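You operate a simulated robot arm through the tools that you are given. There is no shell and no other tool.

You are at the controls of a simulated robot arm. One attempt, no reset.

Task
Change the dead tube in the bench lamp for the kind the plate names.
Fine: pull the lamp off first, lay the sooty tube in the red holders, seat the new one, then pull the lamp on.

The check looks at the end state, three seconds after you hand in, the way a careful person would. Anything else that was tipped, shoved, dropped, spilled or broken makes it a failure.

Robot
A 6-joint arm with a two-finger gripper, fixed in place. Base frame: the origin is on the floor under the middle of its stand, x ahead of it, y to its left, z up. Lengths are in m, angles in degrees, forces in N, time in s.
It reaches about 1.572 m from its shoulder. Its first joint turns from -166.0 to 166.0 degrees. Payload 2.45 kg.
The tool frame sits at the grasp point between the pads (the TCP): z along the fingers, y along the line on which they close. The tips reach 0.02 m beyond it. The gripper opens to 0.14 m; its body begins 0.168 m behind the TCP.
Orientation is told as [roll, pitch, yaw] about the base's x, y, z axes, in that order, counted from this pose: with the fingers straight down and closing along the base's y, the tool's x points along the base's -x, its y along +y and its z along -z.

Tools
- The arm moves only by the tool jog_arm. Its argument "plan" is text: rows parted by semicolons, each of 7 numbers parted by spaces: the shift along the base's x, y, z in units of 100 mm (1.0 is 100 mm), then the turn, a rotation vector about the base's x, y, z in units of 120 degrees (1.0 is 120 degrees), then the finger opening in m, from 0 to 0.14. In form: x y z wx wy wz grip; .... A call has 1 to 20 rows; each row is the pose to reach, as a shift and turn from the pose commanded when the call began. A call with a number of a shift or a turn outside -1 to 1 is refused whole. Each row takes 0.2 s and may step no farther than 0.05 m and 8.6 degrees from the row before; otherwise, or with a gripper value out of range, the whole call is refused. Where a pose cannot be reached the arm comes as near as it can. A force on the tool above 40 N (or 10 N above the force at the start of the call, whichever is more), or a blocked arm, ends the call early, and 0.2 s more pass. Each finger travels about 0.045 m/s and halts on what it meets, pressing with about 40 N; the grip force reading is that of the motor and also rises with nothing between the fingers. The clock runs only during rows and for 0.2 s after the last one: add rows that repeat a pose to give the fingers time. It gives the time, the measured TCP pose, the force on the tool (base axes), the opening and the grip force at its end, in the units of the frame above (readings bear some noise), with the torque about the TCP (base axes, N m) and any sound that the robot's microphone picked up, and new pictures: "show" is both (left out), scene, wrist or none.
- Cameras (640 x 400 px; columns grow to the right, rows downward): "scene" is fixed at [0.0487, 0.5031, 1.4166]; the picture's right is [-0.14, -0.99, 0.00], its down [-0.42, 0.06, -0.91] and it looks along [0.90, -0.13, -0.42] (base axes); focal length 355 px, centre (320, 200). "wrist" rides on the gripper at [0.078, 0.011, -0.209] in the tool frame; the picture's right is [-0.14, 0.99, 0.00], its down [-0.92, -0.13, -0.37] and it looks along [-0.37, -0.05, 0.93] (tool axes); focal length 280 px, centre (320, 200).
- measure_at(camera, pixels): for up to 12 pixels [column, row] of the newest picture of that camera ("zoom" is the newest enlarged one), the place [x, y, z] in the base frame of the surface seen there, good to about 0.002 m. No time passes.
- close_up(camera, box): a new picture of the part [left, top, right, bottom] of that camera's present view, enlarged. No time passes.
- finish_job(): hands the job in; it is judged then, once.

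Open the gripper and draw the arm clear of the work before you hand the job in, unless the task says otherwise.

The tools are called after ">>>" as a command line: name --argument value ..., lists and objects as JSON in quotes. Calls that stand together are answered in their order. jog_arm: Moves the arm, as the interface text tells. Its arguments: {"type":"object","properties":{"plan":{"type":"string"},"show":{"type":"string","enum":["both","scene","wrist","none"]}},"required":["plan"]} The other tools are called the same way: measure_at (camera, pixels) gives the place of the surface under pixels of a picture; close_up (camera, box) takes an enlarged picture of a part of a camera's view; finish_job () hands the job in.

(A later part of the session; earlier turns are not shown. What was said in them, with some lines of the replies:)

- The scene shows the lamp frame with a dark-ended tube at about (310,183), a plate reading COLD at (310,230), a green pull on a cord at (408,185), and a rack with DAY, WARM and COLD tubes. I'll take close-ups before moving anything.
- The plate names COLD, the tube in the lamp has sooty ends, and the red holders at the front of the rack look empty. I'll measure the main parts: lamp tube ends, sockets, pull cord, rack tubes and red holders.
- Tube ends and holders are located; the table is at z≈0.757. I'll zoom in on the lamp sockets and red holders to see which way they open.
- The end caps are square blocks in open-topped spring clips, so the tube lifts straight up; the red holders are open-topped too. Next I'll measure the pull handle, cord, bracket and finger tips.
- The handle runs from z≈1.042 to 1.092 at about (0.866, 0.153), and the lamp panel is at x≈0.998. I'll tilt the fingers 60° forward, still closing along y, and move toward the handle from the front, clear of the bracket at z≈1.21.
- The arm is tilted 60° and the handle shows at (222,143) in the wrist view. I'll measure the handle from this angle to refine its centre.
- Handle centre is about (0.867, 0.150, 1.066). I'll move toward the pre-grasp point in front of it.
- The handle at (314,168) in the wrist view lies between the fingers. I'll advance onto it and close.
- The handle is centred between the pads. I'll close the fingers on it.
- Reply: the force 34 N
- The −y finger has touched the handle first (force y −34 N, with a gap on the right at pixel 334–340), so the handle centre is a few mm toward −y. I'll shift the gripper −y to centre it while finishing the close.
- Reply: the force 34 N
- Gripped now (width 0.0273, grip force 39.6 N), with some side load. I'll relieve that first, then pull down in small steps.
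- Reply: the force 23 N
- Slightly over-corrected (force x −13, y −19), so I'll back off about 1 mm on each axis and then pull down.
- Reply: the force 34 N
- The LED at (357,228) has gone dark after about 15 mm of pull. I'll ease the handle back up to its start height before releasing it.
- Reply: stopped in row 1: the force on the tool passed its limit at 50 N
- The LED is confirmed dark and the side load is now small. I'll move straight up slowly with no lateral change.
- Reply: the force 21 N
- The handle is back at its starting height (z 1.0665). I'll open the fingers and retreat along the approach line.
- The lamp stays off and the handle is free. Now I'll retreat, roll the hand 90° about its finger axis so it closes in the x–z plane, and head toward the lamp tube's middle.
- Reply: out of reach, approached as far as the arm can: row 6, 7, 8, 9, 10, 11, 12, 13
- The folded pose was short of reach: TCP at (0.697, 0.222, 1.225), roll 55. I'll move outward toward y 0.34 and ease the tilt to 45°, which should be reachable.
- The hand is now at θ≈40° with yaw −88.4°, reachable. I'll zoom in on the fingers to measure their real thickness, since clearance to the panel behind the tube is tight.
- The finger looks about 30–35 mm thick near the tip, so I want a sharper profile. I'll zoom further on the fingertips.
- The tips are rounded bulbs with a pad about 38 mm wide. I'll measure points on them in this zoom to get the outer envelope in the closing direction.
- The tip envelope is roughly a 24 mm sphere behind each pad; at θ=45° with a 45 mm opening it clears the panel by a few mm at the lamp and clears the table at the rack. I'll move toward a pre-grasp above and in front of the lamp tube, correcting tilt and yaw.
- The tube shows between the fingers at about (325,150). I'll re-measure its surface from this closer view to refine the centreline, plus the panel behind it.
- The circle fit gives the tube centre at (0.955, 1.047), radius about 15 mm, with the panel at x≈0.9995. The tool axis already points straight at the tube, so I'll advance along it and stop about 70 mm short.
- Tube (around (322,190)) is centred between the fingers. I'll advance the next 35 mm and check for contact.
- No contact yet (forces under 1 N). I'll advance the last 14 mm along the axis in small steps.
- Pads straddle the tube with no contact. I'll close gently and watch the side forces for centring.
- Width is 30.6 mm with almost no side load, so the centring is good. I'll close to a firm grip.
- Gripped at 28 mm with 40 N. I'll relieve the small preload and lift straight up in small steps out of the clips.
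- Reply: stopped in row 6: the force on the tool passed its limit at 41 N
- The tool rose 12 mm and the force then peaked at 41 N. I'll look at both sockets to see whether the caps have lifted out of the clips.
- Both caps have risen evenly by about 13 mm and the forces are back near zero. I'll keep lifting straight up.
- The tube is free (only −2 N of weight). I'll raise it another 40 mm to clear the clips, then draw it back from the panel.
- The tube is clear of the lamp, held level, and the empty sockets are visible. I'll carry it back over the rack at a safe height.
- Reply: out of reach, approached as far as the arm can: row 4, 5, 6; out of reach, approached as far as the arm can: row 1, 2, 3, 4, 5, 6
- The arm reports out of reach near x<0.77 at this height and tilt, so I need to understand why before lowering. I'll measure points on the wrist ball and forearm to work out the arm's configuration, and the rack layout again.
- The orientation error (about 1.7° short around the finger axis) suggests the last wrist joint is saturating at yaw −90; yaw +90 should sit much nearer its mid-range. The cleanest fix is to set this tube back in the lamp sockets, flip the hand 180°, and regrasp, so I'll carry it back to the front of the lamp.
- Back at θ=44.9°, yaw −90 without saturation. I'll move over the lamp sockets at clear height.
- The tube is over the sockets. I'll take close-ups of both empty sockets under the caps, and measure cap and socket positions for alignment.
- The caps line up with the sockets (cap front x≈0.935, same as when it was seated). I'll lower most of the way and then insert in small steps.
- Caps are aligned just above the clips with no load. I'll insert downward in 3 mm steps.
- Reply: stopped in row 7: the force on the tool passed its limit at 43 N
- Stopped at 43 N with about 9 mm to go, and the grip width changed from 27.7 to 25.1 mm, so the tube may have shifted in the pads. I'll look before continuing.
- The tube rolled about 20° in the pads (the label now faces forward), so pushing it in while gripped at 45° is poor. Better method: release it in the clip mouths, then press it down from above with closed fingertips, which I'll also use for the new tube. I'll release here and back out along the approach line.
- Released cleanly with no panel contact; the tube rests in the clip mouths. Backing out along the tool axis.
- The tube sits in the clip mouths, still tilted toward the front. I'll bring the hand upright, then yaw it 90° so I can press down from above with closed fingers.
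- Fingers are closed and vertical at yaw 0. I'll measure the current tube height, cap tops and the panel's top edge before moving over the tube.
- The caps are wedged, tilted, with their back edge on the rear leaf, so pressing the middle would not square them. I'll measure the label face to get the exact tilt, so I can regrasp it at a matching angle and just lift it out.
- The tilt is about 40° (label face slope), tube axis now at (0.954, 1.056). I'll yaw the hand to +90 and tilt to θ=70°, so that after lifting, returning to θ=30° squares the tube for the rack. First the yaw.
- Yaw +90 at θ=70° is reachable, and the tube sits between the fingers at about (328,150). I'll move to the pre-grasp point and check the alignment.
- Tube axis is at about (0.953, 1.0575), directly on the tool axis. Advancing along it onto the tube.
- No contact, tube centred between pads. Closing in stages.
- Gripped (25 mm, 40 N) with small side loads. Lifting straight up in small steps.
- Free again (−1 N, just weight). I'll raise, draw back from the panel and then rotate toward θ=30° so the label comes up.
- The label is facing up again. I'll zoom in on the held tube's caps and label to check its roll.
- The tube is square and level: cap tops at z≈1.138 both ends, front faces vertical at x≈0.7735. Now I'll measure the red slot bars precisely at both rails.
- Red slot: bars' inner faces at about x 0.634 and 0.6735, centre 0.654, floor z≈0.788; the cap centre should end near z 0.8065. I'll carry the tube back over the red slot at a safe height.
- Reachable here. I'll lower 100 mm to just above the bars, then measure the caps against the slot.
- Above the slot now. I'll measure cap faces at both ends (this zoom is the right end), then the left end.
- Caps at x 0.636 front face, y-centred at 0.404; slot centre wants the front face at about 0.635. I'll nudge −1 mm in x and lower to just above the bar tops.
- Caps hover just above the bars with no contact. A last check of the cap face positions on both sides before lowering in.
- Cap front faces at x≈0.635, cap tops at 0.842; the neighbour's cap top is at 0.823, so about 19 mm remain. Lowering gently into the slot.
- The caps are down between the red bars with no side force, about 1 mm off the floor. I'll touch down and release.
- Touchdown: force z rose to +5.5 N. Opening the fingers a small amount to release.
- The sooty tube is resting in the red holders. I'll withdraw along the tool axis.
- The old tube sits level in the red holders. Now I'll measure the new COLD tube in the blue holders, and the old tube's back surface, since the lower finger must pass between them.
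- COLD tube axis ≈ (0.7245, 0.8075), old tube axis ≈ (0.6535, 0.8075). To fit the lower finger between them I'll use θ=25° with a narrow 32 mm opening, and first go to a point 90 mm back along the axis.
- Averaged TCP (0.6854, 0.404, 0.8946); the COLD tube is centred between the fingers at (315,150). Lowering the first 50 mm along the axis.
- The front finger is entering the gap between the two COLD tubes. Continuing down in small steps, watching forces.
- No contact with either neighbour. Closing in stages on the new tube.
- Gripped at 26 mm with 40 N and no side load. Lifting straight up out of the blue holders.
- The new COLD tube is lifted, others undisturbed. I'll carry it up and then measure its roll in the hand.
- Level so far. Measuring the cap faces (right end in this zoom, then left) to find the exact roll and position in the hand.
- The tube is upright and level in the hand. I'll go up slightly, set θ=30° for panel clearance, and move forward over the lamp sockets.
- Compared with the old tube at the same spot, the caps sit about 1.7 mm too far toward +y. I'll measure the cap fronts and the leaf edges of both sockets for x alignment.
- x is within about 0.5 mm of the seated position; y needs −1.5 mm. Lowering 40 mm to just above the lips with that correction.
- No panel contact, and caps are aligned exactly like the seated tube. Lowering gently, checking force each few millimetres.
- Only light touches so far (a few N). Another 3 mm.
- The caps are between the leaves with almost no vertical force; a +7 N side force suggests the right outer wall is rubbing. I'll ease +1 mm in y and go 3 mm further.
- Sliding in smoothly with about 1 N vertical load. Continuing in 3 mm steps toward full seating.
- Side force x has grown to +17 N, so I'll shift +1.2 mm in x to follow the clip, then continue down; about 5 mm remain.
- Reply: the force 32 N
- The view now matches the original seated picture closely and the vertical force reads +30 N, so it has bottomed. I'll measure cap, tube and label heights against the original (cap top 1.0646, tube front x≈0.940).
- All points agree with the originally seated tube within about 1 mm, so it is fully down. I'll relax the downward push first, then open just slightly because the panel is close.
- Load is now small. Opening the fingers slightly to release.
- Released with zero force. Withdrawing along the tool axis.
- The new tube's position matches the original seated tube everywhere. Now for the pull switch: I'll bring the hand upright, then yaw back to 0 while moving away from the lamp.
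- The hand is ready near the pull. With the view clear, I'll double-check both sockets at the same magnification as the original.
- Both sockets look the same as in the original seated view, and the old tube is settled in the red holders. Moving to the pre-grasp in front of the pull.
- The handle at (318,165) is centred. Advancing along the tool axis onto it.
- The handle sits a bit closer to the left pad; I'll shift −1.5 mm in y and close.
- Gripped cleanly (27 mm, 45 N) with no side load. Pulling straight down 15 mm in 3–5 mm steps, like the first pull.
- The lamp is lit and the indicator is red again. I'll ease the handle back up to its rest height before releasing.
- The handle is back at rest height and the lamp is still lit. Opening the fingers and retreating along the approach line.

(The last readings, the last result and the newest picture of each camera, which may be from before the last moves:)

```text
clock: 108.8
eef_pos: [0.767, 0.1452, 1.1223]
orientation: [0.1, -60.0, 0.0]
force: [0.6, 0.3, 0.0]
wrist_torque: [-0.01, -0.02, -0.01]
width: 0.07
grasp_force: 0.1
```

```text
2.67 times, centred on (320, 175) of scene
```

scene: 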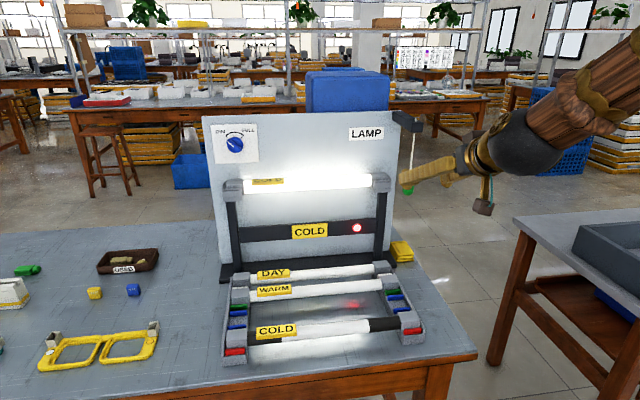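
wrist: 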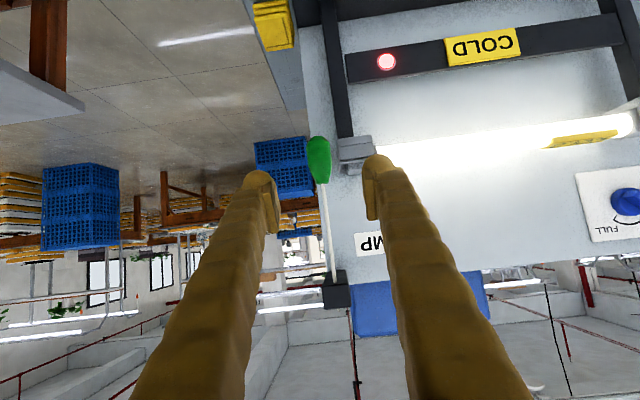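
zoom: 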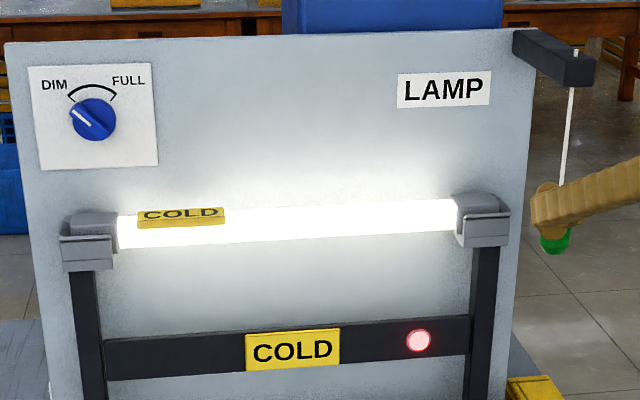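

The new COLD tube is lit and everything is in place. I'll draw the arm well clear, back toward its starting pose with the gripper open.

>>> jog_arm --plan "-0.125 0.125 0.1 0 0.0625 0 0.1; -0.25 0.25 0.2 0 0.125 0 0.1; -0.375 0.375 0.3 0 0.1875 0 0.12; -0.5 0.5 0.4 0 0.25 0 0.14; -0.625 0.625 0.5 0 0.3125 0 0.14; -0.75 0.75 0.6 0 0.375 0 0.14; -0.875 0.875 0.7 0 0.4375 0 0.14; -1.0 1.0 0.8 0 0.5 0 0.14; -1.0 1.0 0.8 0 0.5 0 0.14" --show "none"

>>> jog_arm --plan "-0.25 0.25 0.1 0 0 0 0.14; -0.5 0.5 0.2 0 0 0 0.14; -0.75 0.75 0.4 0 0 0 0.14; -1.0 1.0 0.5 0 0 0 0.14; -1.0 1.0 0.5 0 0 0 0.14"

>>> close_up --camera "scene" --box '[200, 100, 440, 250]'

>>> close_up --camera "scene" --box '[200, 240, 440, 390]'

```text
clock: 110.8
eef_pos: [0.6674, 0.2435, 1.202]
orientation: [0.1, 0.2, 0.2]
force: [-0.2, 0.1, 0.5]
wrist_torque: [-0.06, -0.02, 0.0]
width: 0.1399
grasp_force: 0.0
out of reach, approached as far as the arm can: row 1, 2
```

```text
clock: 112.0
eef_pos: [0.5677, 0.3435, 1.2524]
orientation: [0.0, 0.0, 0.0]
force: [-0.5, -0.1, 0.1]
wrist_torque: [-0.02, 0.01, -0.01]
width: 0.14
grasp_force: 0.0
```

scene: 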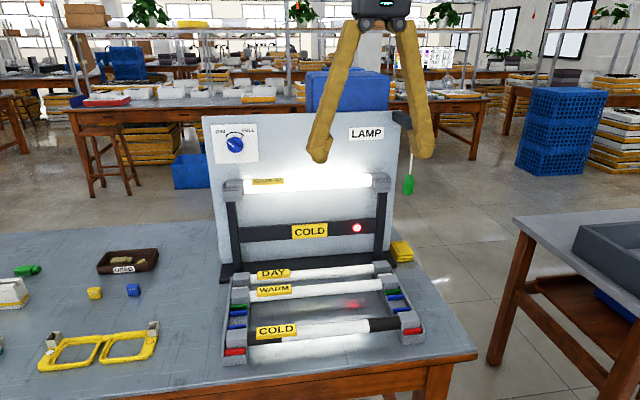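
wrist: 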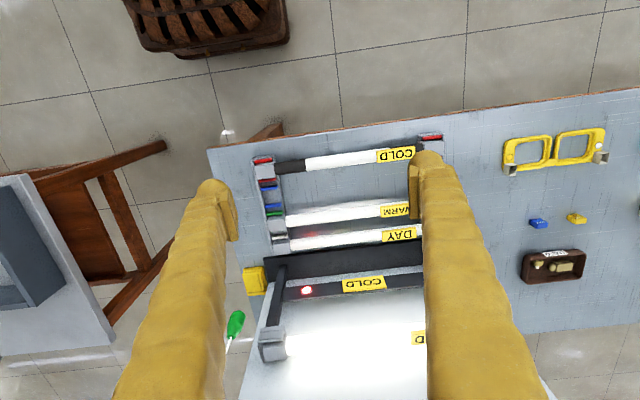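

```text
2.67 times, centred on (320, 175) of scene
```

zoom: 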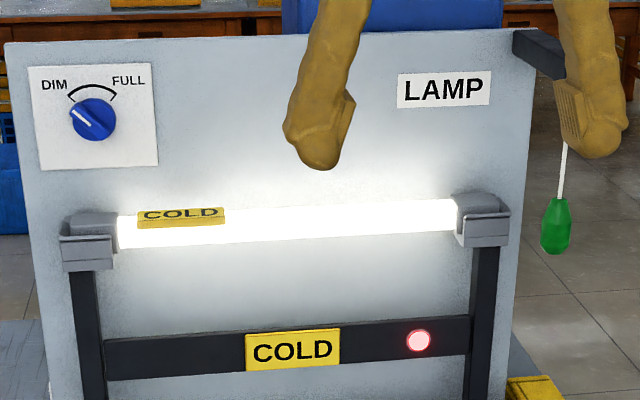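

```text
2.67 times, centred on (320, 315) of scene
```

zoom: 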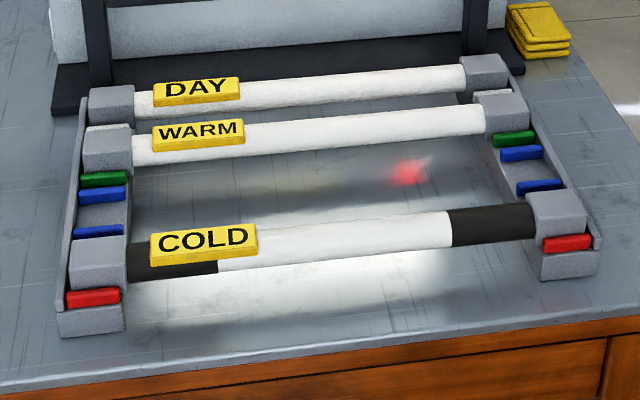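

The lamp is lit with the new COLD tube seated in both sockets. The sooty tube lies level in the red holders, the DAY and WARM tubes and everything else are undisturbed, and the arm is clear with the gripper open. Handing in.

>>> finish_job

```text
The job is handed in.
```

The lamp has its new COLD tube, the kind the plate names, and it is lit. The job is handed in; I have not seen the result of the check.

- **Lamp:** I pulled it off first and the indicator went dark. After the new tube was in, I pulled it on again and both the tube and the indicator lit. I left the dimmer knob as it was.
- **New tube:** Both ends are fully down in the lamp sockets. My measurements agree to within about 2 mm with where the old tube sat.
- **Sooty tube:** It lies level in the red holders with its label up.
- **Everything else:** The DAY and WARM tubes and the other things on the bench look undisturbed. The arm is drawn clear with the gripper open.

The first time I took the sooty tube out, I couldn't reach the rack with the grip I had. I put it back in the lamp sockets, where it rolled about 40 degrees, then gripped it again and took it out straight. The lamp was off throughout, and I saw no damage to the tube or the sockets.
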